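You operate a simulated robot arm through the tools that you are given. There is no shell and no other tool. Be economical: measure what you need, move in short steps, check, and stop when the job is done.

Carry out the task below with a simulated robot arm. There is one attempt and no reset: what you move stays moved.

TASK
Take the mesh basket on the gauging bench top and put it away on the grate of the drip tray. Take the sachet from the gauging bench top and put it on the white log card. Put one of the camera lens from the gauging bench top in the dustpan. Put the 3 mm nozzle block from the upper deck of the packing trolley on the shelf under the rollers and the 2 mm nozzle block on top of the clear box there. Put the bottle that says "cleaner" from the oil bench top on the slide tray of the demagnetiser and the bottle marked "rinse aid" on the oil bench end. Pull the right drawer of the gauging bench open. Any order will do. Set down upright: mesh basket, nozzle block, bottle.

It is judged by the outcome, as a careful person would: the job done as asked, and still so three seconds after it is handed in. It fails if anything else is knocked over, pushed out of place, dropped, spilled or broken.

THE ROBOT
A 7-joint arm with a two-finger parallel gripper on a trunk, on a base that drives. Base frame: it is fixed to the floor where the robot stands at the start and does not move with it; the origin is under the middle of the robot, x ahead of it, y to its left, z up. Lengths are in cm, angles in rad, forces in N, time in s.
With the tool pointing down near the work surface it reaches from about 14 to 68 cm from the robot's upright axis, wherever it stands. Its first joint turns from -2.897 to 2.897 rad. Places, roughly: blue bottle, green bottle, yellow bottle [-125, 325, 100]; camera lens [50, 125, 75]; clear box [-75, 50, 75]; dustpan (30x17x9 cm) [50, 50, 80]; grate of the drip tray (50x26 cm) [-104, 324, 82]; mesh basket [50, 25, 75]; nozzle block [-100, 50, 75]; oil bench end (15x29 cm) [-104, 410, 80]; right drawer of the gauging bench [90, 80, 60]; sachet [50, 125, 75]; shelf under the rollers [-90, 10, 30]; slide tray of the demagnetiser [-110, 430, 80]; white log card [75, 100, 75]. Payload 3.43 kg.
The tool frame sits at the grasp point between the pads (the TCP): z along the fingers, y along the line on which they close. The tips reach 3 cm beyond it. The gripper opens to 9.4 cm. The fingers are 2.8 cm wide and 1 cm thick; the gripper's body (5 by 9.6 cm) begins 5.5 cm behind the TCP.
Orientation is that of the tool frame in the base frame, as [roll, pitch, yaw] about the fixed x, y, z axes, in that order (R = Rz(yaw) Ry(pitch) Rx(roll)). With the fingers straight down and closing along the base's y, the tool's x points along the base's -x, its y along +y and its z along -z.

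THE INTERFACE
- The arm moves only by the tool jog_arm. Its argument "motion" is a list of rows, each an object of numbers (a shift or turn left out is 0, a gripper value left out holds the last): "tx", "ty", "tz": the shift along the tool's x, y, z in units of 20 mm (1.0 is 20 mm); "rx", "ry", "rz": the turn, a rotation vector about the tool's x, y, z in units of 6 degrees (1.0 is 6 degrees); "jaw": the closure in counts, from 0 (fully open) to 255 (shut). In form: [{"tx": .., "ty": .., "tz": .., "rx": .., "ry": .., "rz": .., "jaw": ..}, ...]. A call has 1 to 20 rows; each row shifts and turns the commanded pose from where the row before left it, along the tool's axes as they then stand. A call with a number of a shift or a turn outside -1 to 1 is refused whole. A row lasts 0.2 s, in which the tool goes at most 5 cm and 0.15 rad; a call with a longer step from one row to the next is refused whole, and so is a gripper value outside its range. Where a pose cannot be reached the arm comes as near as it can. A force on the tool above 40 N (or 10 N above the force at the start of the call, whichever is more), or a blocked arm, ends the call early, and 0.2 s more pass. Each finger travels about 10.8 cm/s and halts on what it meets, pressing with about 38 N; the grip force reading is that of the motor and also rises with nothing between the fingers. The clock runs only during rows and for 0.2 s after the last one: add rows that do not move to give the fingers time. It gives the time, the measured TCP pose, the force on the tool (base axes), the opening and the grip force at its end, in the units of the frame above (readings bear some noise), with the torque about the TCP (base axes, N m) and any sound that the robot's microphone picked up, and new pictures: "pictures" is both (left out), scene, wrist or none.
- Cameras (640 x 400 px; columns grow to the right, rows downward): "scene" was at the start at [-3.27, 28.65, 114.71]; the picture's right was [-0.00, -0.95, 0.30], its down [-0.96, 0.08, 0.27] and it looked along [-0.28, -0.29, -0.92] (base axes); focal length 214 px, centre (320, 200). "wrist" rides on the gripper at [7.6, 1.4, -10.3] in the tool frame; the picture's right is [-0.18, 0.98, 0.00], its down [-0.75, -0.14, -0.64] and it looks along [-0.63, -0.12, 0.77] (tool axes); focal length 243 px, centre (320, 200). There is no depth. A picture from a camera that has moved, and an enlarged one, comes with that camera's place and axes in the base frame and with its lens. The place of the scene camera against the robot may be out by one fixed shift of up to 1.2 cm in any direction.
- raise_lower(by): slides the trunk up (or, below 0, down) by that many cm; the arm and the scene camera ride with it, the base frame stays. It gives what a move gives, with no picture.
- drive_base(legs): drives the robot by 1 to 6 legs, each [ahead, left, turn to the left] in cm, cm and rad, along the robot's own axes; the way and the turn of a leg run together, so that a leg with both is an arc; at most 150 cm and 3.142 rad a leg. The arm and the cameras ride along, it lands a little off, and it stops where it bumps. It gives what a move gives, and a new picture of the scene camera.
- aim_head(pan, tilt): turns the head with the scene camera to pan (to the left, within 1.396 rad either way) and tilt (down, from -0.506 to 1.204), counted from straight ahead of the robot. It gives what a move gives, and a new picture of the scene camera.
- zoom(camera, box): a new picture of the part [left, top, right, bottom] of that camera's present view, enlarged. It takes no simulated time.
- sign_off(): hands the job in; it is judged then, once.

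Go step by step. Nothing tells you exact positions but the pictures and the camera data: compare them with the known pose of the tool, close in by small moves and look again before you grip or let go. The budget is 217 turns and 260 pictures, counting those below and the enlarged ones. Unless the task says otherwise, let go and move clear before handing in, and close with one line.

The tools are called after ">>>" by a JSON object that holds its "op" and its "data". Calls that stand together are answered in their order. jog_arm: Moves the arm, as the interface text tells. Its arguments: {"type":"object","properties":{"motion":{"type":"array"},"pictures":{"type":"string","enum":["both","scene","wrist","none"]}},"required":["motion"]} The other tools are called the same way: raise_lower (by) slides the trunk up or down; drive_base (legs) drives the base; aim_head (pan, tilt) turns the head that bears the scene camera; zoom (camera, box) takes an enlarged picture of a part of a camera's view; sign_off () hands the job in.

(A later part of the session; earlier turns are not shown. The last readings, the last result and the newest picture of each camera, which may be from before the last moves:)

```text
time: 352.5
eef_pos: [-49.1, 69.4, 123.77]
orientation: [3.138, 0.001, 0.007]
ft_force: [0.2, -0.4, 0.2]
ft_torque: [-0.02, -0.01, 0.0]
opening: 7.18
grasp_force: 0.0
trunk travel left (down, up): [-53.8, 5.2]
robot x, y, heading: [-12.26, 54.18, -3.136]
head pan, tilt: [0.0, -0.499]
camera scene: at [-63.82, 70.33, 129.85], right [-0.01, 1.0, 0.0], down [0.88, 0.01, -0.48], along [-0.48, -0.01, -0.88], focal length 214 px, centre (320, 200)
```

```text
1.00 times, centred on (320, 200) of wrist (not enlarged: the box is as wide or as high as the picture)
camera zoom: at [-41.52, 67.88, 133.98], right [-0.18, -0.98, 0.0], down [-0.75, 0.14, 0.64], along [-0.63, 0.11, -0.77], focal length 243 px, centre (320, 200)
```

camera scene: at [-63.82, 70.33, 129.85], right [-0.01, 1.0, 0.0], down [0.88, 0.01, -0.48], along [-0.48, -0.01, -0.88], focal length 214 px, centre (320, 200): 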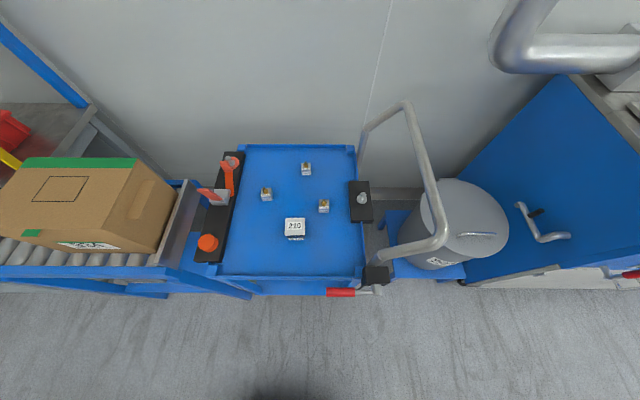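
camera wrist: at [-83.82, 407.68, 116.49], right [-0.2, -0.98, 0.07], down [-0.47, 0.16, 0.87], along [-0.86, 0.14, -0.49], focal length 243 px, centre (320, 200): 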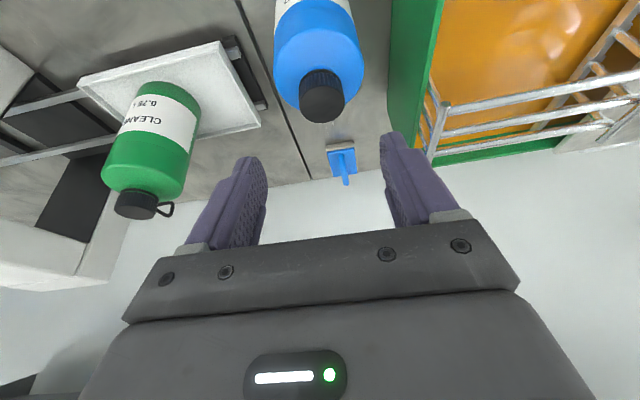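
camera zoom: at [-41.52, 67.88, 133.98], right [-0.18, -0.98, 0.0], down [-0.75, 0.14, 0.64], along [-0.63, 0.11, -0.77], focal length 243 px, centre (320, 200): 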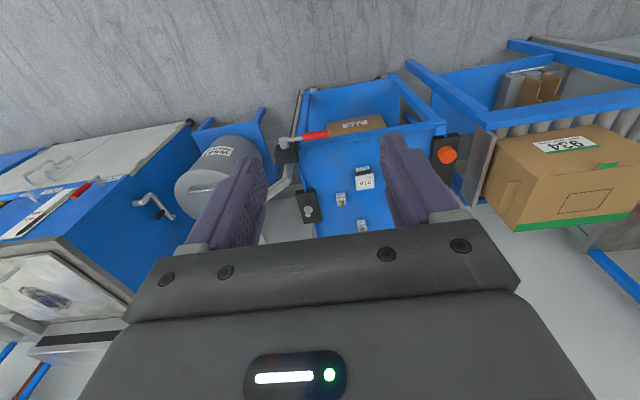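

Labels are clear: 3 mm at the back, 2 mm on the left, 1 mm on the right; the box "210" has a lid. I'll move in above the 2 mm block first.

>>> {"op": "drive_base", "data": {"legs": [[22, 0, 0]]}}

>>> {"op": "jog_arm", "data": {"motion": [{"tx": -0.95, "ty": 0.65, "tz": 0.7}, {"tx": -0.95, "ty": 0.65, "tz": 0.7}, {"tx": -0.95, "ty": 0.65, "tz": 0.7}, {"tx": -0.95, "ty": 0.65, "tz": 0.7}, {"tx": -0.95, "ty": 0.65, "tz": 0.7}, {"tx": -0.95, "ty": 0.65, "tz": 0.7}, {"tx": -0.95, "ty": 0.65, "tz": 0.7}, {"tx": -0.95, "ty": 0.65, "tz": 0.7}, {"tx": -0.95, "ty": 0.65, "tz": 0.7}, {"tx": -0.95, "ty": 0.65, "tz": 0.7}, {"tx": -0.95, "ty": 0.65, "tz": 0.7}, {"tx": -0.95, "ty": 0.65, "tz": 0.7}, {}], "pictures": "both"}}

```text
time: 354.2
eef_pos: [-70.45, 68.98, 123.76]
orientation: [3.14, 0.001, 0.009]
ft_force: [-1.2, -0.7, -0.1]
ft_torque: [-0.02, -0.04, 0.01]
opening: 7.19
grasp_force: 0.1
trunk travel left (down, up): [-53.8, 5.2]
robot x, y, heading: [-33.53, 53.56, -3.134]
head pan, tilt: [0.0, -0.499]
camera scene: at [-85.19, 70.02, 129.81], right [-0.01, 1.0, 0.0], down [0.88, 0.01, -0.48], along [-0.48, -0.01, -0.88], focal length 214 px, centre (320, 200)
```

scene: 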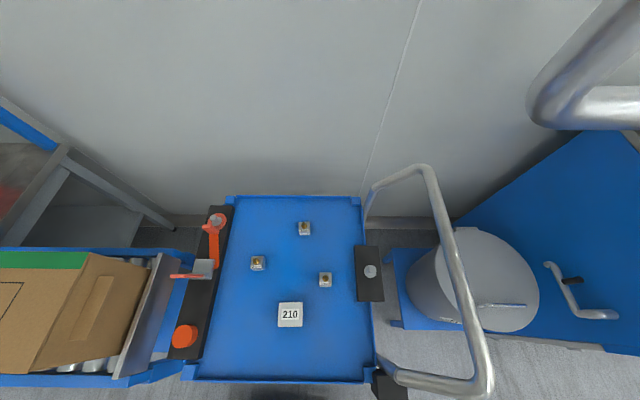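

```text
time: 357.0
eef_pos: [-92.98, 53.35, 107.03]
orientation: [3.141, 0.001, 0.008]
ft_force: [0.7, 0.7, -0.4]
ft_torque: [0.02, 0.03, -0.02]
opening: 7.18
grasp_force: 0.1
trunk travel left (down, up): [-53.8, 5.2]
robot x, y, heading: [-33.47, 53.6, -3.135]
head pan, tilt: [0.0, -0.499]
camera scene: at [-107.78, 54.27, 113.13], right [-0.01, 1.0, 0.0], down [0.88, 0.01, -0.48], along [-0.48, -0.01, -0.88], focal length 214 px, centre (320, 200)
camera wrist: at [-85.47, 51.86, 117.25], right [-0.18, -0.98, 0.0], down [-0.75, 0.14, 0.64], along [-0.63, 0.11, -0.77], focal length 243 px, centre (320, 200)
```

scene: 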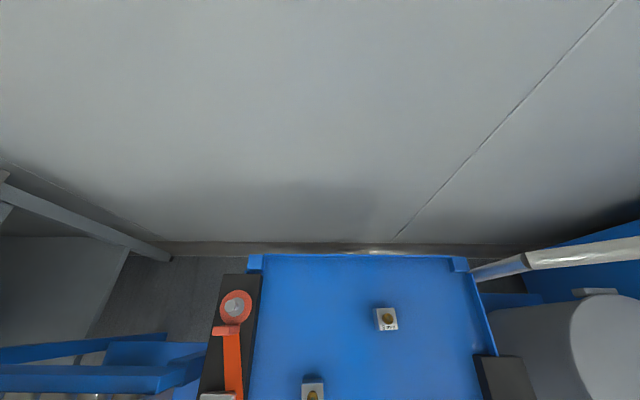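
wrist: 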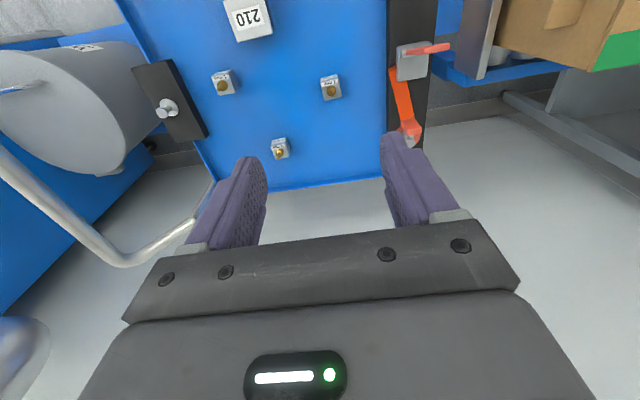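

Triangulating: deck z≈70; 2 mm block ≈(-98,52), 3 mm ≈(-107.5,64), box ≈(-86,62). I'll drive 12 cm closer and descend over the 2 mm block.

>>> {"op": "drive_base", "data": {"legs": [[12, 0, 0]]}}

>>> {"op": "jog_arm", "data": {"motion": [{"tx": 0.7, "ty": 0.13, "tz": 0.5}, {"tx": 0.7, "ty": 0.13, "tz": 1}, {"tx": 0.7, "ty": 0.13, "tz": 1}, {"tx": 0.7, "ty": 0.13, "tz": 1}, {"tx": 0.7, "ty": 0.13, "tz": 1}, {"tz": 1}, {"tz": 1}, {"tz": 1}, {"tz": 1}, {"tz": 1}, {}], "pictures": "both"}}

```text
time: 358.2
eef_pos: [-105.23, 52.95, 107.0]
orientation: [3.14, 0.001, 0.011]
ft_force: [-1.0, 0.5, 0.4]
ft_torque: [0.01, -0.03, -0.03]
opening: 7.22
grasp_force: 0.1
trunk travel left (down, up): [-53.8, 5.2]
robot x, y, heading: [-45.57, 53.74, -3.134]
head pan, tilt: [0.0, -0.499]
camera scene: at [-119.95, 54.0, 113.02], right [-0.01, 1.0, 0.0], down [0.88, 0.01, -0.48], along [-0.48, -0.01, -0.88], focal length 214 px, centre (320, 200)
```

scene: 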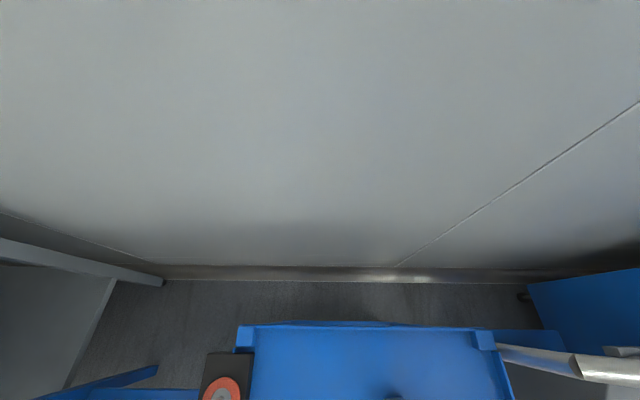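

```text
time: 360.6
eef_pos: [-98.06, 51.82, 87.87]
orientation: [3.141, 0.0, 0.01]
ft_force: [-1.1, 0.8, 0.0]
ft_torque: [0.01, 0.0, -0.02]
opening: 7.16
grasp_force: 0.1
trunk travel left (down, up): [-53.8, 5.2]
robot x, y, heading: [-45.88, 53.72, -3.129]
head pan, tilt: [0.0, -0.499]
camera scene: at [-112.78, 52.78, 93.96], right [-0.01, 1.0, 0.0], down [0.88, 0.01, -0.48], along [-0.48, -0.01, -0.88], focal length 214 px, centre (320, 200)
camera wrist: at [-90.47, 50.4, 98.09], right [-0.17, -0.98, 0.0], down [-0.75, 0.13, 0.64], along [-0.63, 0.11, -0.77], focal length 243 px, centre (320, 200)
```

scene: 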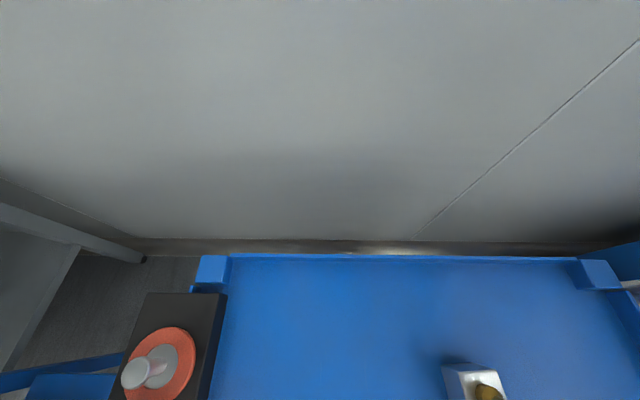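
wrist: 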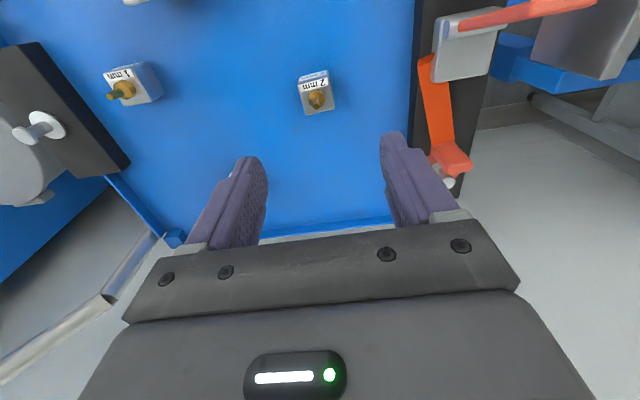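

>>> {"op": "jog_arm", "data": {"motion": [{"tz": 1, "ty": -0.12}, {"tz": 1}, {"tz": 1}, {"tz": 1}, {"tz": 1}, {"tz": 0.7}, {}], "pictures": "wrist"}}

```text
time: 362.2
eef_pos: [-97.96, 52.06, 83.98]
orientation: [3.14, 0.0, 0.009]
ft_force: [-0.1, -0.2, -0.2]
ft_torque: [-0.01, -0.01, -0.03]
opening: 7.21
grasp_force: 0.0
out of reach, approached as far as the arm can: row 3, 4, 5, 6
trunk travel left (down, up): [-53.8, 5.2]
robot x, y, heading: [-45.94, 53.34, -3.128]
head pan, tilt: [0.0, -0.499]
camera wrist: at [-90.36, 50.58, 94.19], right [-0.17, -0.98, 0.0], down [-0.75, 0.13, 0.64], along [-0.63, 0.11, -0.77], focal length 243 px, centre (320, 200)
```

wrist: 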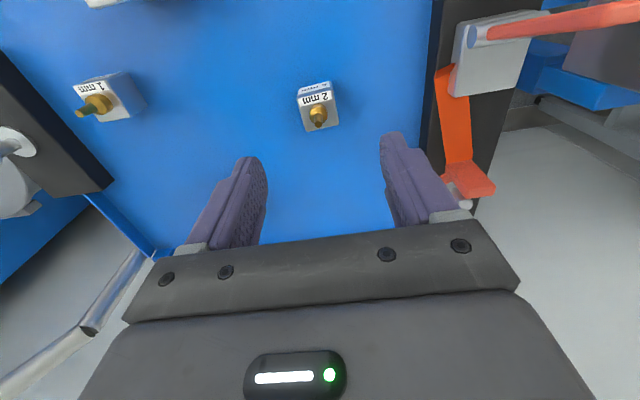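

The arm is at its low limit; I'll lower with the trunk.

>>> {"op": "raise_lower", "data": {"by": -8}}

>>> {"op": "zoom", "data": {"camera": "wrist", "box": [160, 50, 480, 250]}}

```text
time: 363.4
eef_pos: [-97.87, 51.99, 76.03]
orientation: [3.139, 0.001, 0.011]
ft_force: [0.1, -0.7, 0.7]
ft_torque: [-0.04, -0.02, 0.03]
opening: 7.2
grasp_force: 0.0
trunk travel left (down, up): [-45.8, 13.2]
robot x, y, heading: [-45.57, 53.75, -3.124]
head pan, tilt: [0.0, -0.499]
```

```text
2.00 times, centred on (320, 150) of wrist
camera zoom: at [-90.36, 50.58, 86.21], right [-0.17, -0.98, 0.0], down [-0.75, 0.13, 0.64], along [-0.63, 0.11, -0.77], focal length 485 px, centre (320, 300)
```

zoom: 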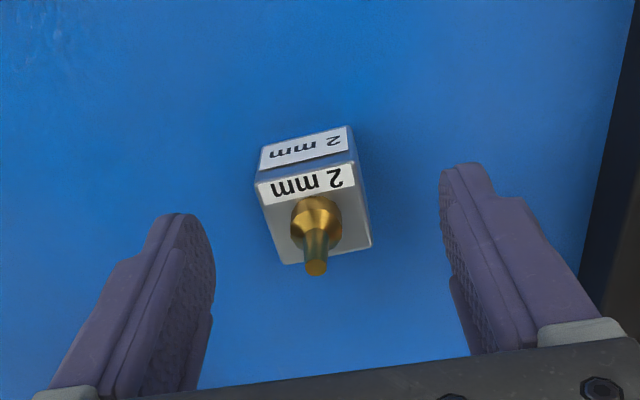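

>>> {"op": "raise_lower", "data": {"by": -2.4}}

>>> {"op": "jog_arm", "data": {"motion": [{"jaw": 110}, {"jaw": 150}, {"jaw": 220}, {"jaw": 220}, {}], "pictures": "wrist"}}

```text
time: 364.1
eef_pos: [-97.85, 52.01, 73.56]
orientation: [3.139, 0.002, 0.011]
ft_force: [0.8, -0.4, -0.2]
ft_torque: [-0.02, 0.03, 0.03]
opening: 7.19
grasp_force: 0.0
trunk travel left (down, up): [-43.4, 15.6]
robot x, y, heading: [-45.15, 53.26, -3.128]
head pan, tilt: [0.0, -0.499]
```

```text
time: 365.3
eef_pos: [-98.03, 51.94, 73.56]
orientation: [3.139, 0.001, 0.011]
ft_force: [-0.2, 0.4, 1.0]
ft_torque: [0.06, -0.02, 0.0]
opening: 3.14
grasp_force: 38.1
trunk travel left (down, up): [-43.4, 15.6]
robot x, y, heading: [-45.46, 53.66, -3.133]
head pan, tilt: [0.0, -0.499]
camera wrist: at [-90.35, 50.58, 83.79], right [-0.17, -0.98, 0.0], down [-0.75, 0.13, 0.64], along [-0.63, 0.11, -0.77], focal length 243 px, centre (320, 200)
```

wrist: 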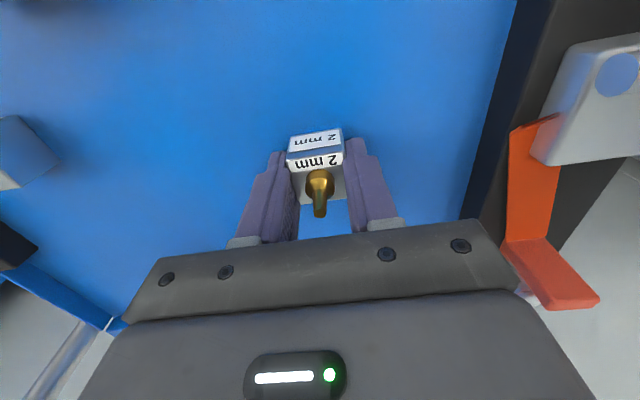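

Gripped. I'll raise and move toward the box for a look.

>>> {"op": "raise_lower", "data": {"by": 13}}

>>> {"op": "jog_arm", "data": {"motion": [{"tx": 0.8, "ty": -0.7}, {"tx": 0.8, "ty": -0.7}, {"tx": 0.8, "ty": -0.7}, {"tx": 0.8, "ty": -0.7}, {"tx": 0.8, "ty": -0.7}, {"tx": 0.8, "ty": -0.7}, {"tx": 0.8, "ty": -0.7}, {}], "pictures": "wrist"}}

>>> {"op": "aim_head", "data": {"pan": 0, "tilt": 0.5}}

```text
time: 366.9
eef_pos: [-97.98, 51.91, 86.6]
orientation: [3.139, 0.002, 0.011]
ft_force: [-1.4, -0.4, -0.6]
ft_torque: [0.02, 0.0, -0.04]
opening: 3.13
grasp_force: 38.3
trunk travel left (down, up): [-56.4, 2.6]
robot x, y, heading: [-45.63, 53.82, -3.134]
head pan, tilt: [0.0, -0.499]
```

```text
time: 368.7
eef_pos: [-86.78, 61.76, 86.68]
orientation: [3.141, 0.001, 0.011]
ft_force: [0.0, -0.5, -0.3]
ft_torque: [0.01, 0.05, 0.03]
opening: 3.12
grasp_force: 38.0
trunk travel left (down, up): [-56.4, 2.6]
robot x, y, heading: [-45.46, 53.38, -3.133]
head pan, tilt: [0.0, -0.499]
camera wrist: at [-79.19, 60.37, 96.99], right [-0.17, -0.98, 0.0], down [-0.75, 0.13, 0.64], along [-0.63, 0.11, -0.77], focal length 243 px, centre (320, 200)
```

wrist: 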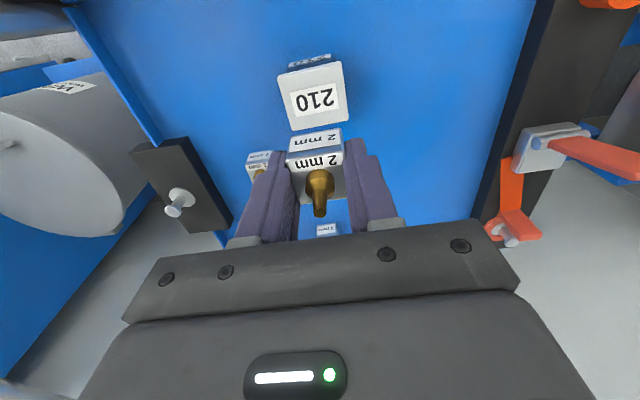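

```text
time: 369.9
eef_pos: [-86.76, 61.71, 86.89]
orientation: [3.141, 0.002, 0.011]
ft_force: [-0.6, -0.4, -1.2]
ft_torque: [-0.01, 0.0, 0.02]
opening: 3.12
grasp_force: 38.0
trunk travel left (down, up): [-56.4, 2.6]
robot x, y, heading: [-45.75, 53.89, -3.127]
head pan, tilt: [0.0, 0.499]
camera scene: at [-92.89, 62.84, 90.48], right [-0.01, 1.0, 0.0], down [0.88, 0.01, 0.48], along [0.48, 0.0, -0.88], focal length 214 px, centre (320, 200)
```

scene: 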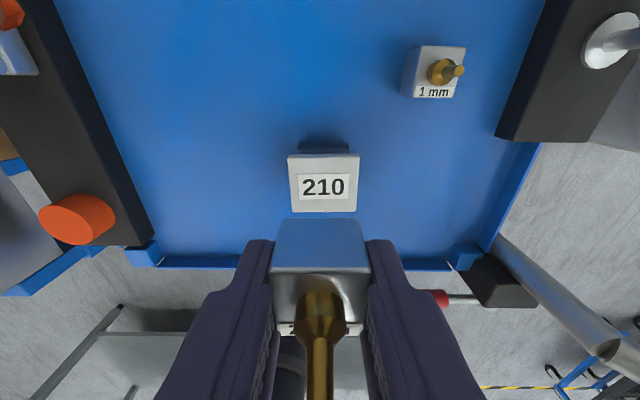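

Box lid centre ≈(-85.9,62.0,74.6), 5.8 cm square. I'll align and lower with the trunk.

>>> {"op": "jog_arm", "data": {"motion": [{"tx": 0.42, "ty": -0.13}, {}], "pictures": "none"}}

>>> {"op": "raise_lower", "data": {"by": -7}}

>>> {"op": "zoom", "data": {"camera": "scene", "box": [160, 100, 480, 300]}}

>>> {"op": "zoom", "data": {"camera": "wrist", "box": [160, 50, 480, 250]}}

```text
time: 370.5
eef_pos: [-86.05, 61.99, 86.76]
orientation: [3.138, 0.002, 0.01]
ft_force: [0.1, 0.6, -0.9]
ft_torque: [0.0, 0.04, -0.05]
opening: 3.1
grasp_force: 38.4
trunk travel left (down, up): [-56.4, 2.6]
robot x, y, heading: [-45.68, 53.49, -3.127]
head pan, tilt: [0.0, 0.499]
```

```text
time: 371.6
eef_pos: [-85.97, 61.95, 79.75]
orientation: [3.141, 0.001, 0.011]
ft_force: [0.5, -0.4, -0.1]
ft_torque: [0.0, 0.03, 0.02]
opening: 3.1
grasp_force: 38.4
trunk travel left (down, up): [-49.4, 9.6]
robot x, y, heading: [-45.25, 53.6, -3.126]
head pan, tilt: [0.0, 0.499]
```

```text
2.00 times, centred on (320, 200) of scene
camera zoom: at [-91.99, 63.08, 83.4], right [-0.01, 1.0, 0.0], down [0.88, 0.01, 0.48], along [0.48, 0.0, -0.88], focal length 429 px, centre (320, 200)
```

zoom: 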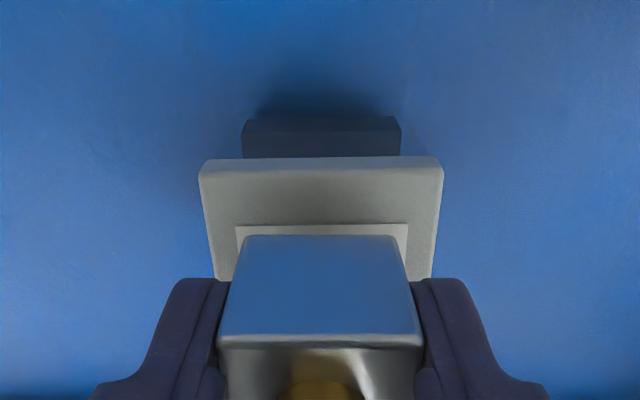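

```text
2.00 times, centred on (320, 150) of wrist
camera zoom: at [-78.3, 60.62, 89.92], right [-0.17, -0.98, 0.0], down [-0.75, 0.13, 0.64], along [-0.63, 0.11, -0.77], focal length 485 px, centre (320, 300)
```

zoom: 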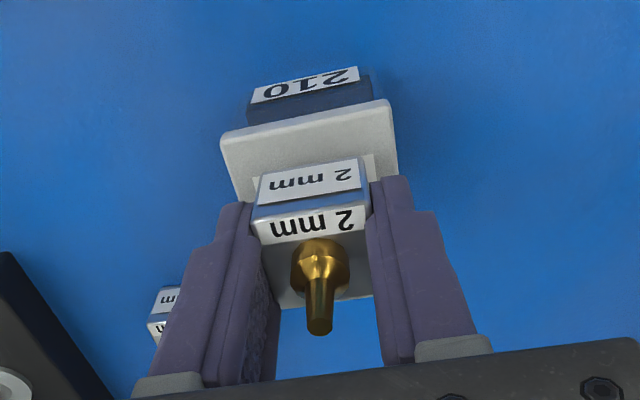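

Aligned over the lid. I'll lower the last bit.

>>> {"op": "raise_lower", "data": {"by": -1.2}}

>>> {"op": "raise_lower", "data": {"by": -0.3}}

```text
time: 372.2
eef_pos: [-85.92, 61.98, 78.49]
orientation: [3.141, 0.004, 0.008]
ft_force: [2.1, -1.6, 29.0]
ft_torque: [0.01, -0.11, 0.0]
opening: 3.11
grasp_force: 37.6
trunk travel left (down, up): [-48.2, 10.8]
robot x, y, heading: [-45.36, 53.88, -3.126]
head pan, tilt: [0.0, 0.499]
```

```text
time: 372.6
eef_pos: [-85.84, 61.95, 78.53]
orientation: [3.14, 0.003, 0.012]
ft_force: [7.1, -2.2, 27.2]
ft_torque: [0.01, -0.35, -0.01]
opening: 3.13
grasp_force: 37.9
trunk travel left (down, up): [-48.1, 10.9]
robot x, y, heading: [-45.14, 53.45, -3.126]
head pan, tilt: [0.0, 0.499]
stopped: the force on the tool passed its limit at 47 N (the readings are from after the stop); the commanded pose is now the measured one
```

Contact made. I'll relieve it slightly, release, and rise.

>>> {"op": "raise_lower", "data": {"by": 0.15}}

>>> {"op": "jog_arm", "data": {"motion": [{"jaw": 160}, {"jaw": 150}, {"jaw": 140}, {"jaw": 125}, {"jaw": 110}, {}], "pictures": "none"}}

>>> {"op": "raise_lower", "data": {"by": 10}}

>>> {"op": "zoom", "data": {"camera": "wrist", "box": [0, 0, 640, 400]}}

```text
time: 373.1
eef_pos: [-86.06, 61.98, 78.63]
orientation: [3.14, 0.003, 0.011]
ft_force: [2.2, -0.6, 5.2]
ft_torque: [0.03, -0.15, -0.05]
opening: 3.15
grasp_force: 38.3
trunk travel left (down, up): [-48.3, 10.7]
robot x, y, heading: [-45.71, 53.55, -3.132]
head pan, tilt: [0.0, 0.499]
```

```text
time: 374.5
eef_pos: [-85.97, 62.16, 78.7]
orientation: [-3.141, 0.002, 0.01]
ft_force: [-0.4, -0.2, 0.3]
ft_torque: [-0.02, 0.0, 0.01]
opening: 5.36
grasp_force: 0.1
trunk travel left (down, up): [-48.3, 10.7]
robot x, y, heading: [-45.58, 53.46, -3.129]
head pan, tilt: [0.0, 0.499]
```

```text
time: 375.8
eef_pos: [-86.16, 62.12, 88.68]
orientation: [3.14, 0.004, 0.01]
ft_force: [-0.3, -0.2, -0.4]
ft_torque: [0.02, -0.05, 0.01]
opening: 5.34
grasp_force: 0.0
trunk travel left (down, up): [-58.3, 0.7]
robot x, y, heading: [-45.52, 53.33, -3.127]
head pan, tilt: [0.0, 0.499]
```

```text
1.00 times, centred on (320, 200) of wrist (not enlarged: the box is as wide or as high as the picture)
camera zoom: at [-78.43, 60.65, 98.84], right [-0.17, -0.98, 0.0], down [-0.75, 0.13, 0.64], along [-0.63, 0.11, -0.76], focal length 243 px, centre (320, 200)
```

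zoom: 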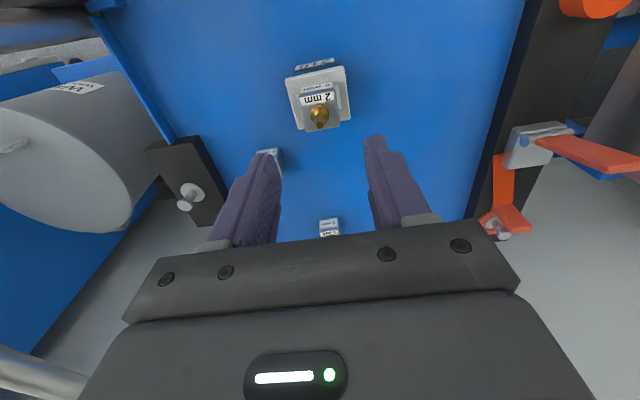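

The 2 mm block sits on the box. Next, the 3 mm block at about (-107.2,64.2).

>>> {"op": "jog_arm", "data": {"motion": [{"tx": -0.95, "ty": -0.1}, {"tx": -0.95, "ty": -0.1}, {"tx": -0.95, "ty": -0.1}, {"tx": -0.95, "ty": -0.1}, {"tx": -0.95, "ty": -0.1}, {"tx": -0.95, "ty": -0.1}, {"tx": -0.95, "ty": -0.1}, {"tx": -0.95, "ty": -0.1}, {"tx": -0.95, "ty": -0.1}, {"tx": -0.95, "ty": -0.1}, {"tx": -0.95, "jaw": 80}, {}], "pictures": "none"}}

>>> {"op": "raise_lower", "data": {"by": -11}}

>>> {"op": "zoom", "data": {"camera": "wrist", "box": [160, 50, 480, 250]}}

```text
time: 378.4
eef_pos: [-99.6, 64.47, 90.58]
orientation: [3.138, 0.005, 0.01]
ft_force: [0.1, -0.6, -0.6]
ft_torque: [0.02, 0.02, -0.01]
opening: 6.45
grasp_force: 0.1
out of reach, approached as far as the arm can: row 7, 8, 9, 10, 11
trunk travel left (down, up): [-58.3, 0.7]
robot x, y, heading: [-45.66, 53.9, -3.13]
head pan, tilt: [0.0, 0.499]
```

```text
time: 379.8
eef_pos: [-99.53, 64.43, 79.67]
orientation: [3.139, 0.003, 0.011]
ft_force: [0.7, 0.5, -0.9]
ft_torque: [0.03, 0.0, -0.07]
opening: 6.44
grasp_force: 0.0
trunk travel left (down, up): [-47.3, 11.7]
robot x, y, heading: [-45.44, 53.63, -3.131]
head pan, tilt: [0.0, 0.499]
```

```text
2.00 times, centred on (320, 150) of wrist
camera zoom: at [-91.97, 63.07, 89.78], right [-0.17, -0.98, 0.0], down [-0.75, 0.13, 0.64], along [-0.64, 0.11, -0.76], focal length 485 px, centre (320, 300)
```

zoom: 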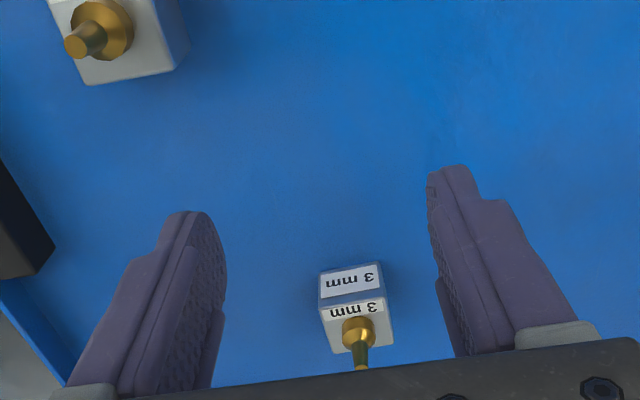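

The arm is stretched low, so I'll raise the arm and lower the trunk to get reach.

>>> {"op": "jog_arm", "data": {"motion": [{"tz": -1}, {"tz": -1}, {"tz": -1}, {"tz": -1}, {"tz": -1}, {"tz": -1}, {"tz": -1}, {"tz": -1}, {"tz": -1}, {}], "pictures": "none"}}

>>> {"op": "raise_lower", "data": {"by": -18}}

>>> {"op": "jog_arm", "data": {"motion": [{"tx": -0.8}, {"tx": -0.8}, {"tx": -0.8}, {"tx": -0.8}, {"tx": -0.6}, {}], "pictures": "wrist"}}

```text
time: 382.0
eef_pos: [-99.47, 64.28, 97.34]
orientation: [3.139, 0.003, 0.011]
ft_force: [0.2, -0.5, 0.1]
ft_torque: [-0.03, -0.02, 0.03]
opening: 6.44
grasp_force: 0.1
trunk travel left (down, up): [-47.3, 11.7]
robot x, y, heading: [-45.84, 53.63, -3.131]
head pan, tilt: [0.0, 0.499]
```

```text
time: 384.0
eef_pos: [-99.41, 64.32, 79.42]
orientation: [3.141, 0.002, 0.011]
ft_force: [0.3, -0.6, -0.4]
ft_torque: [0.01, 0.0, 0.03]
opening: 6.45
grasp_force: 0.1
trunk travel left (down, up): [-29.3, 29.7]
robot x, y, heading: [-45.28, 53.48, -3.128]
head pan, tilt: [0.0, 0.499]
```

```text
time: 385.4
eef_pos: [-106.92, 64.31, 79.5]
orientation: [-3.141, 0.002, 0.01]
ft_force: [-0.6, 0.4, 0.0]
ft_torque: [-0.03, 0.04, 0.01]
opening: 6.45
grasp_force: 0.1
trunk travel left (down, up): [-29.3, 29.7]
robot x, y, heading: [-45.56, 53.27, -3.129]
head pan, tilt: [0.0, 0.499]
camera wrist: at [-99.37, 63.01, 89.63], right [-0.17, -0.98, 0.0], down [-0.75, 0.13, 0.64], along [-0.63, 0.11, -0.77], focal length 243 px, centre (320, 200)
```

wrist: 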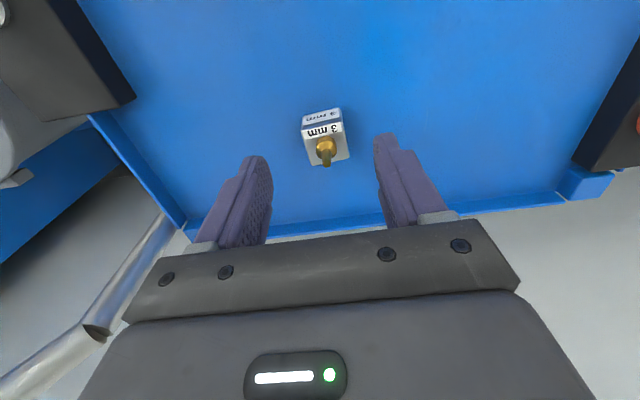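

>>> {"op": "jog_arm", "data": {"motion": [{"tx": -0.4, "ty": 0.08}, {"tz": 1}, {"tz": 1}, {"tz": 0.9}, {}], "pictures": "wrist"}}

```text
time: 386.6
eef_pos: [-107.82, 64.07, 73.51]
orientation: [3.14, 0.003, 0.01]
ft_force: [-1.0, 0.3, -0.9]
ft_torque: [-0.01, 0.04, 0.03]
opening: 6.44
grasp_force: 0.0
trunk travel left (down, up): [-29.3, 29.7]
robot x, y, heading: [-45.85, 53.48, -3.126]
head pan, tilt: [0.0, 0.499]
camera wrist: at [-100.23, 62.75, 83.7], right [-0.17, -0.98, 0.0], down [-0.75, 0.13, 0.64], along [-0.63, 0.11, -0.76], focal length 243 px, centre (320, 200)
```

wrist: 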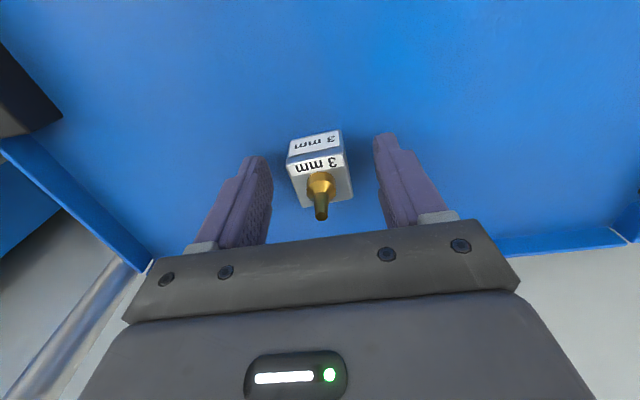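

Well placed; I'll grip the 3 mm block and lift.

>>> {"op": "jog_arm", "data": {"motion": [{"jaw": 120}, {"jaw": 160}, {"jaw": 220}, {"jaw": 220}, {}, {"tz": -0.5}, {"tz": -1}, {"tz": -1}, {"tz": -1}, {"tz": -1}, {"tz": -1}, {"tz": -1}, {"tz": -1}, {"tz": -1}, {"tz": -1}, {"tz": -1}], "pictures": "wrist"}}

```text
time: 390.0
eef_pos: [-107.87, 64.14, 94.5]
orientation: [3.14, 0.005, 0.01]
ft_force: [0.2, 0.0, -0.9]
ft_torque: [-0.03, 0.01, 0.0]
opening: 3.13
grasp_force: 38.2
trunk travel left (down, up): [-29.3, 29.7]
robot x, y, heading: [-45.51, 53.23, -3.13]
head pan, tilt: [0.0, 0.499]
camera wrist: at [-100.17, 62.73, 104.72], right [-0.17, -0.98, 0.0], down [-0.75, 0.13, 0.64], along [-0.63, 0.11, -0.76], focal length 243 px, centre (320, 200)
```

wrist: 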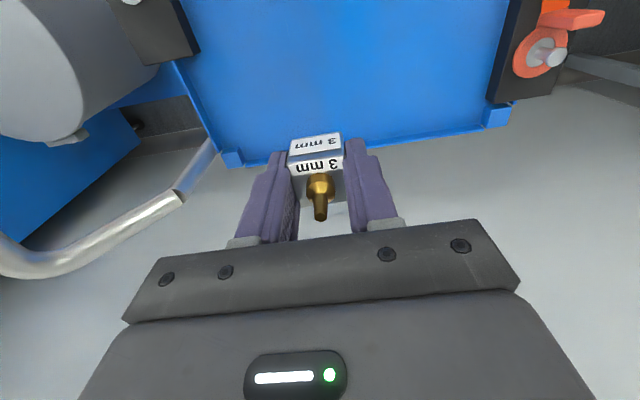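

The 3 mm block is held. I'll retract and move over to view the shelf under the roller conveyor.

>>> {"op": "jog_arm", "data": {"motion": [{"tx": 1}, {"tx": 1}, {"tx": 1}, {"tx": 1}, {"tx": 1}, {"tx": 1}, {"tx": 1}, {"tx": 1}, {"tx": 1}, {"tx": 1}, {"tx": 1}, {"tx": 1}, {"tx": 1}, {"tx": 1}], "pictures": "none"}}

>>> {"op": "drive_base", "data": {"legs": [[-38, 0, 0], [0, 50, 0]]}}

>>> {"op": "aim_head", "data": {"pan": 0, "tilt": -0.5}}

```text
time: 393.0
eef_pos: [-79.7, 64.39, 94.46]
orientation: [3.139, 0.003, 0.011]
ft_force: [0.7, -0.8, -1.2]
ft_torque: [0.0, 0.04, -0.03]
opening: 3.12
grasp_force: 38.1
trunk travel left (down, up): [-29.3, 29.7]
robot x, y, heading: [-45.8, 53.54, -3.131]
head pan, tilt: [0.0, 0.499]
```

```text
time: 398.0
eef_pos: [-41.03, 14.83, 94.43]
orientation: [3.14, 0.003, 0.007]
ft_force: [-0.2, -0.1, -1.3]
ft_torque: [0.02, -0.01, -0.01]
opening: 3.1
grasp_force: 38.0
trunk travel left (down, up): [-29.3, 29.7]
robot x, y, heading: [-7.01, 3.99, -3.134]
head pan, tilt: [0.0, 0.499]
camera scene: at [-47.1, 15.92, 98.12], right [-0.01, 1.0, 0.0], down [0.88, 0.01, 0.48], along [0.48, 0.0, -0.88], focal length 214 px, centre (320, 200)
```

scene: 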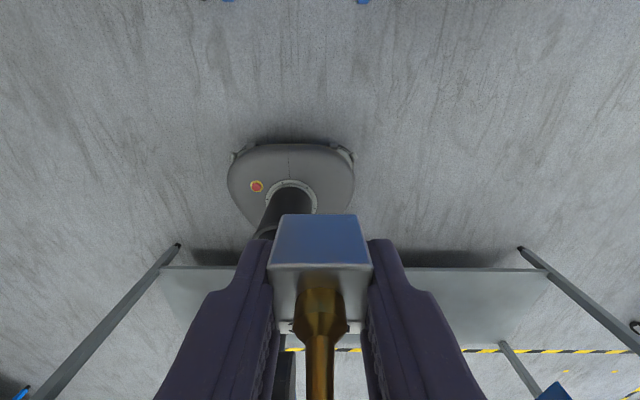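

```text
time: 399.2
eef_pos: [-40.99, 14.84, 94.32]
orientation: [3.14, 0.002, 0.009]
ft_force: [-0.1, 0.0, -1.2]
ft_torque: [0.0, -0.01, -0.02]
opening: 3.11
grasp_force: 37.7
trunk travel left (down, up): [-29.3, 29.7]
robot x, y, heading: [-6.49, 3.76, -3.131]
head pan, tilt: [0.0, -0.499]
camera scene: at [-55.71, 15.89, 100.53], right [-0.01, 1.0, 0.0], down [0.88, 0.01, -0.48], along [-0.48, -0.01, -0.88], focal length 214 px, centre (320, 200)
```

scene: 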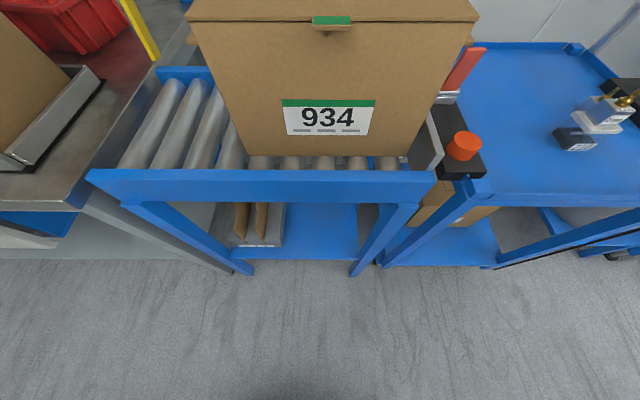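

I can see the blue shelf below the rollers, with a folder rack on its left and free space in the middle. I'll lower the trunk fully and tilt the hand forward to look into it.

>>> {"op": "raise_lower", "data": {"by": -29}}

>>> {"op": "jog_arm", "data": {"motion": [{"tx": -1, "ry": -1}, {"tx": -0.9, "ry": -1}, {"tx": -0.9, "ry": -1}, {"ry": -1}, {"ry": -1}, {"ry": -1}, {"ry": -1}, {"ry": -1}, {"ry": -1}, {"ry": -1}, {}, {}], "pictures": "both"}}

```text
time: 402.1
eef_pos: [-41.05, 14.87, 65.44]
orientation: [-3.142, 0.004, 0.008]
ft_force: [-0.3, 0.4, -1.0]
ft_torque: [0.02, -0.01, -0.02]
opening: 3.12
grasp_force: 38.4
trunk travel left (down, up): [-0.3, 58.7]
robot x, y, heading: [-6.69, 4.12, -3.13]
head pan, tilt: [0.0, -0.499]
```

```text
time: 404.8
eef_pos: [-46.48, 14.89, 66.09]
orientation: [3.138, 1.051, 0.004]
ft_force: [-0.2, 0.5, -0.4]
ft_torque: [0.0, 0.01, -0.01]
opening: 3.13
grasp_force: 38.0
trunk travel left (down, up): [-0.3, 58.7]
robot x, y, heading: [-6.68, 4.33, -3.129]
head pan, tilt: [0.0, -0.499]
camera scene: at [-48.23, 15.99, 81.93], right [-0.01, 1.0, 0.0], down [0.02, 0.0, -1.0], along [-1.0, -0.01, -0.02], focal length 214 px, centre (320, 200)
camera wrist: at [-33.88, 13.46, 64.44], right [-0.08, -0.98, 0.16], down [0.18, 0.14, 0.97], along [-0.98, 0.11, 0.17], focal length 243 px, centre (320, 200)
```

scene: 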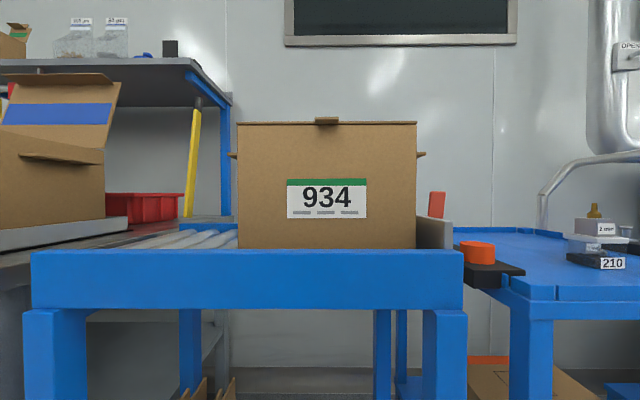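
wrist: 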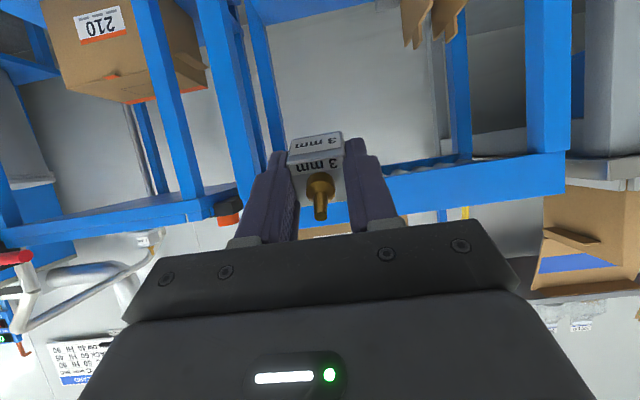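

The opening under the rail is about z 30–68, y -13…27, with free space around y 5–25. I'll bring the hand vertical again (so the block is upright) and go down in front of the shelf.

>>> {"op": "jog_arm", "data": {"motion": [{"ry": 1}, {"ry": 1}, {"ry": 1}, {"ry": 1}, {"ry": 1}, {"ry": 1}, {"ry": 1}, {"ry": 1}, {"ry": 1}, {"ry": 1.0}, {}], "pictures": "none"}}

>>> {"op": "jog_arm", "data": {"motion": [{"tz": 1}, {"tz": 1}, {"tz": 1}, {"tz": 1}, {"tz": 1}, {"tz": 1}, {"tz": 1}, {"tz": 1}, {"tz": 1}, {"tz": 1}, {"tz": 1}, {"tz": 1}, {}], "pictures": "both"}}

```text
time: 407.1
eef_pos: [-46.66, 14.88, 66.03]
orientation: [3.141, 0.002, 0.009]
ft_force: [-0.7, 0.0, -0.9]
ft_torque: [-0.02, -0.03, 0.03]
opening: 3.1
grasp_force: 38.2
trunk travel left (down, up): [-0.3, 58.7]
robot x, y, heading: [-6.62, 3.84, -3.129]
head pan, tilt: [0.0, -0.499]
```

```text
time: 409.9
eef_pos: [-46.81, 14.61, 42.07]
orientation: [3.141, 0.004, 0.009]
ft_force: [0.2, 0.6, -0.6]
ft_torque: [0.03, 0.02, 0.01]
opening: 3.1
grasp_force: 38.1
trunk travel left (down, up): [-0.3, 58.7]
robot x, y, heading: [-6.7, 3.75, -3.129]
head pan, tilt: [0.0, -0.499]
camera scene: at [-61.49, 15.69, 48.19], right [-0.01, 1.0, 0.0], down [0.88, 0.01, -0.48], along [-0.48, -0.01, -0.88], focal length 214 px, centre (320, 200)
camera wrist: at [-39.17, 13.26, 52.26], right [-0.18, -0.98, 0.0], down [-0.75, 0.14, 0.64], along [-0.63, 0.11, -0.76], focal length 243 px, centre (320, 200)
```

scene: 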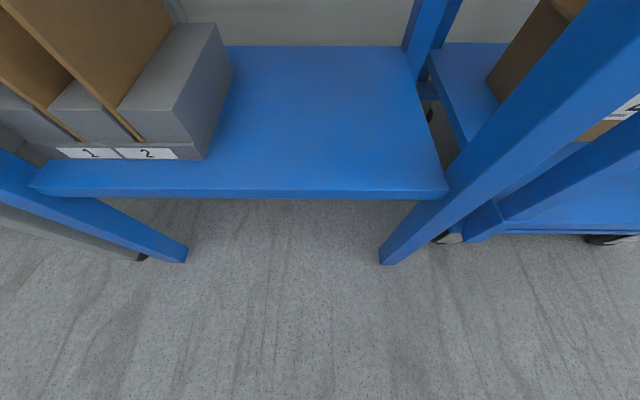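
wrist: 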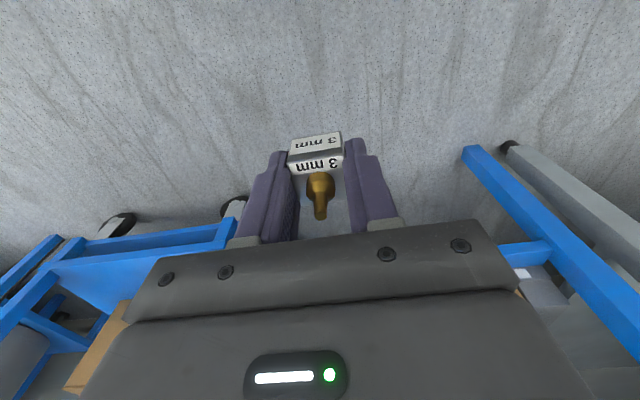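

Shelf top z≈29.8, front edge x≈-72.7, free between y≈4 and 27. I'll lower to just above shelf height and drive in under the rail.

>>> {"op": "jog_arm", "data": {"motion": [{"tz": 0.9}, {"tz": 0.9}, {"tz": 0.8}, {}], "pictures": "none"}}

>>> {"op": "drive_base", "data": {"legs": [[20, 0, 0]]}}

>>> {"op": "zoom", "data": {"camera": "wrist", "box": [0, 0, 640, 400]}}

```text
time: 410.9
eef_pos: [-46.54, 14.7, 36.78]
orientation: [3.138, 0.003, 0.01]
ft_force: [0.5, 0.5, -0.9]
ft_torque: [0.01, 0.0, 0.02]
opening: 3.12
grasp_force: 37.6
trunk travel left (down, up): [-0.3, 58.7]
robot x, y, heading: [-6.74, 3.87, -3.135]
head pan, tilt: [0.0, -0.499]
```

```text
time: 412.6
eef_pos: [-66.95, 14.72, 36.8]
orientation: [3.138, 0.004, 0.004]
ft_force: [0.0, -0.2, -1.0]
ft_torque: [0.03, 0.01, -0.02]
opening: 3.11
grasp_force: 37.9
trunk travel left (down, up): [-0.3, 58.7]
robot x, y, heading: [-26.9, 3.73, -3.133]
head pan, tilt: [0.0, -0.499]
camera scene: at [-81.59, 15.71, 42.95], right [-0.01, 1.0, 0.0], down [0.88, 0.0, -0.48], along [-0.48, 0.0, -0.88], focal length 214 px, centre (320, 200)
```

scene: 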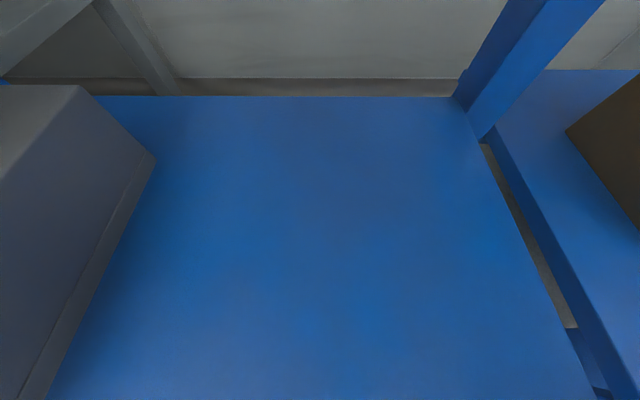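

```text
1.00 times, centred on (320, 200) of wrist (not enlarged: the box is as wide or as high as the picture)
camera zoom: at [-59.28, 13.23, 47.02], right [-0.18, -0.98, 0.0], down [-0.75, 0.14, 0.64], along [-0.63, 0.11, -0.76], focal length 243 px, centre (320, 200)
```

zoom: 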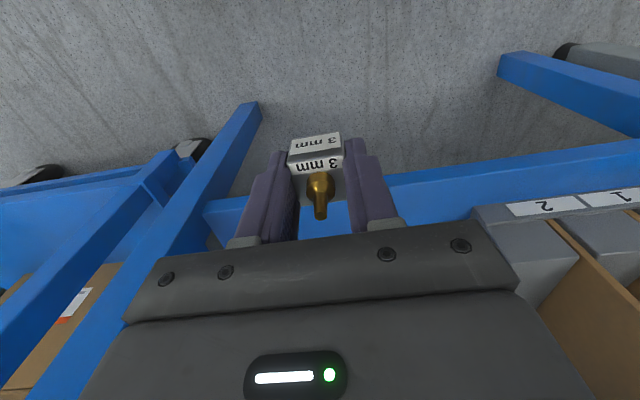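

Clear so far. I'll go 11 cm further in.

>>> {"op": "drive_base", "data": {"legs": [[11.5, 0, 0]]}}

>>> {"op": "zoom", "data": {"camera": "wrist", "box": [0, 0, 640, 400]}}

```text
time: 413.4
eef_pos: [-67.95, 14.56, 36.69]
orientation: [3.138, -0.01, 0.0]
ft_force: [0.4, 0.3, -0.4]
ft_torque: [-0.02, -0.01, 0.0]
opening: 3.1
grasp_force: 37.8
trunk travel left (down, up): [-0.3, 58.7]
robot x, y, heading: [-29.38, 3.79, -3.138]
head pan, tilt: [0.0, -0.499]
stopped in leg 1: the robot was blocked; the commanded pose is now the measured one
camera scene: at [-82.76, 15.76, 42.63], right [0.0, 1.0, 0.0], down [0.88, 0.0, -0.47], along [-0.47, 0.0, -0.88], focal length 214 px, centre (320, 200)
```

scene: 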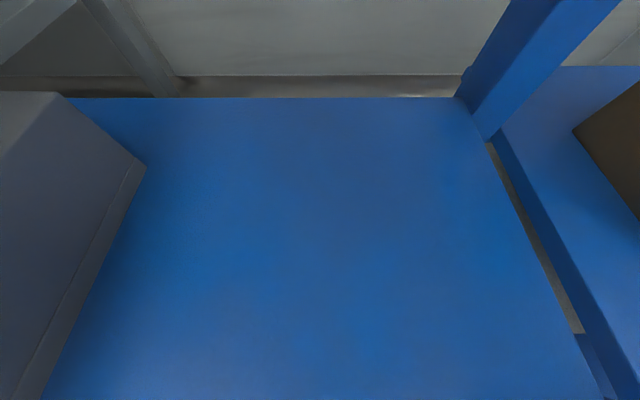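

```text
1.00 times, centred on (320, 200) of wrist (not enlarged: the box is as wide or as high as the picture)
camera zoom: at [-60.52, 13.15, 47.03], right [-0.18, -0.98, 0.0], down [-0.76, 0.14, 0.63], along [-0.62, 0.12, -0.77], focal length 243 px, centre (320, 200)
```

zoom: 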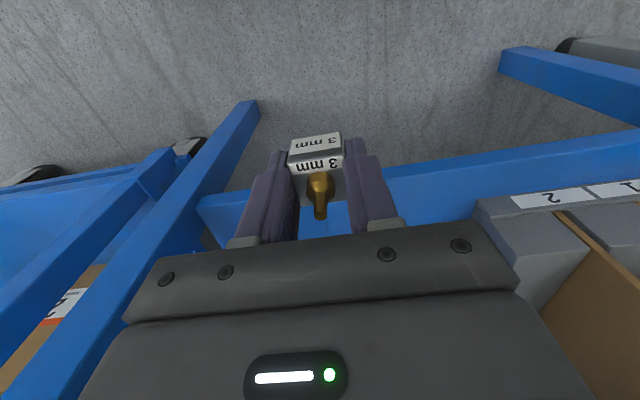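

The upper wrist met the rail, so vertical entry isn't possible. I'll back off and test whether a 45° tilted hand can reach shelf height.

>>> {"op": "drive_base", "data": {"legs": [[-25, 0, 0]]}}

>>> {"op": "jog_arm", "data": {"motion": [{"ry": -1}, {"ry": -1}, {"ry": -1}, {"ry": -1}, {"ry": -1}, {"ry": -1}, {"ry": -1}, {"ry": -0.5}, {}, {"tx": 0.35, "tz": 0.35}, {"tx": 0.35, "tz": 0.35}, {"tx": 0.35, "tz": 0.35}, {"tx": 0.35, "tz": 0.35}, {}], "pictures": "scene"}}

```text
time: 415.2
eef_pos: [-43.12, 14.81, 36.52]
orientation: [3.137, -0.017, 0.004]
ft_force: [0.1, -0.1, -1.7]
ft_torque: [0.0, -0.02, 0.0]
opening: 3.12
grasp_force: 37.6
trunk travel left (down, up): [-0.3, 58.7]
robot x, y, heading: [-5.05, 3.66, -3.132]
head pan, tilt: [0.0, -0.499]
camera scene: at [-58.04, 15.86, 42.33], right [0.0, 1.0, 0.0], down [0.89, 0.0, -0.46], along [-0.46, -0.01, -0.89], focal length 214 px, centre (320, 200)
```

scene: 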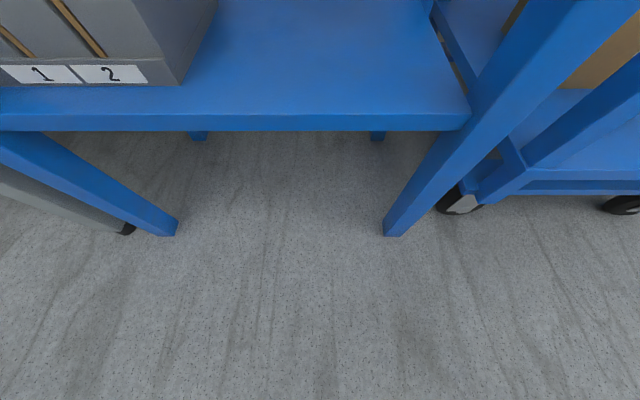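

```text
time: 418.2
eef_pos: [-43.23, 14.62, 32.43]
orientation: [3.135, 0.769, 0.001]
ft_force: [-0.5, 1.3, -0.5]
ft_torque: [0.0, -0.03, 0.0]
opening: 3.13
grasp_force: 37.7
trunk travel left (down, up): [-0.3, 58.7]
robot x, y, heading: [-4.21, 4.18, -3.133]
head pan, tilt: [0.0, -0.499]
camera scene: at [-49.3, 15.82, 47.26], right [0.0, 1.0, 0.0], down [0.3, 0.0, -0.95], along [-0.95, 0.0, -0.3], focal length 214 px, centre (320, 200)
```

scene: 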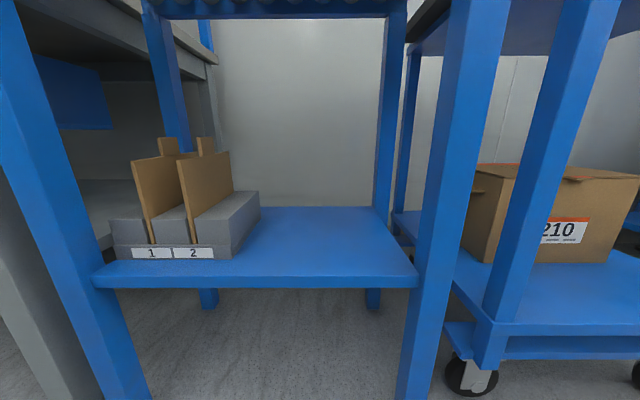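

The tilted hand reaches shelf height with a clear view, so I'll re-grasp the block with the hand tilted. First I'll set it down on free deck space at about (-84,51.5).

>>> {"op": "jog_arm", "data": {"motion": [{"ry": 1}, {"ry": 1}, {"ry": 1}, {"ry": 1}, {"ry": 1}, {"ry": 1}, {"ry": 1}, {"ry": 0.35}, {"tz": -1}, {"tz": -1}, {"tz": -1}, {"tz": -1}, {"tz": -1}, {"tz": -1}, {"tz": -1}, {"tz": -1}, {"tz": -1}, {"tz": -1}, {}], "pictures": "none"}}

>>> {"op": "raise_lower", "data": {"by": 36}}

>>> {"op": "drive_base", "data": {"legs": [[0, -37, 0], [37, 0, 0]]}}

>>> {"op": "zoom", "data": {"camera": "wrist", "box": [0, 0, 640, 400]}}

```text
time: 422.2
eef_pos: [-43.12, 14.72, 52.64]
orientation: [3.137, 0.0, 0.002]
ft_force: [0.4, -0.2, -1.6]
ft_torque: [0.0, -0.01, 0.03]
opening: 3.11
grasp_force: 38.1
trunk travel left (down, up): [-0.3, 58.7]
robot x, y, heading: [-4.75, 4.1, -3.13]
head pan, tilt: [0.0, -0.499]
```

```text
time: 425.8
eef_pos: [-43.24, 14.83, 88.68]
orientation: [3.136, 0.0, 0.001]
ft_force: [0.1, -0.1, -0.5]
ft_torque: [-0.03, -0.02, 0.0]
opening: 3.11
grasp_force: 37.8
trunk travel left (down, up): [-36.3, 22.7]
robot x, y, heading: [-4.23, 3.97, -3.133]
head pan, tilt: [0.0, -0.499]
```

```text
time: 430.0
eef_pos: [-80.23, 50.11, 88.58]
orientation: [3.135, 0.001, 0.01]
ft_force: [-0.7, 0.9, -1.2]
ft_torque: [-0.01, -0.02, 0.02]
opening: 3.12
grasp_force: 37.9
trunk travel left (down, up): [-36.3, 22.7]
robot x, y, heading: [-41.41, 39.48, -3.123]
head pan, tilt: [0.0, -0.499]
camera scene: at [-94.99, 51.1, 94.69], right [-0.01, 1.0, 0.0], down [0.88, 0.01, -0.48], along [-0.48, -0.01, -0.88], focal length 214 px, centre (320, 200)
```

scene: 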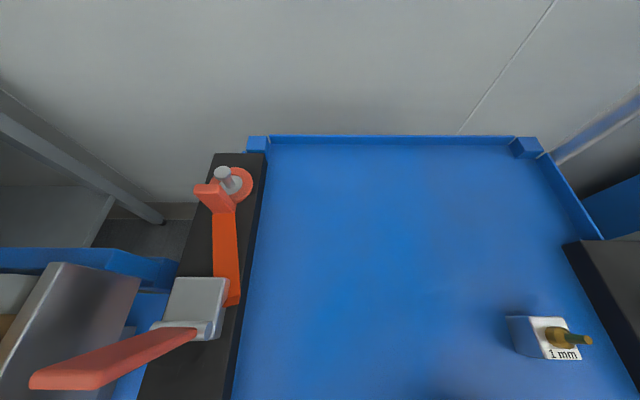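

```text
1.00 times, centred on (320, 200) of wrist (not enlarged: the box is as wide or as high as the picture)
camera zoom: at [-72.69, 48.71, 98.84], right [-0.18, -0.98, 0.0], down [-0.76, 0.14, 0.64], along [-0.63, 0.11, -0.77], focal length 243 px, centre (320, 200)
```

zoom: 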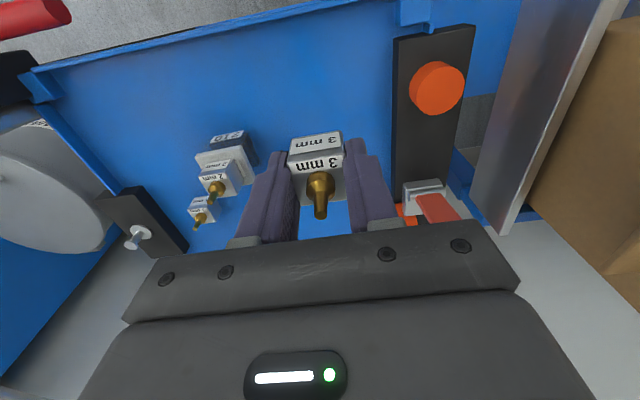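

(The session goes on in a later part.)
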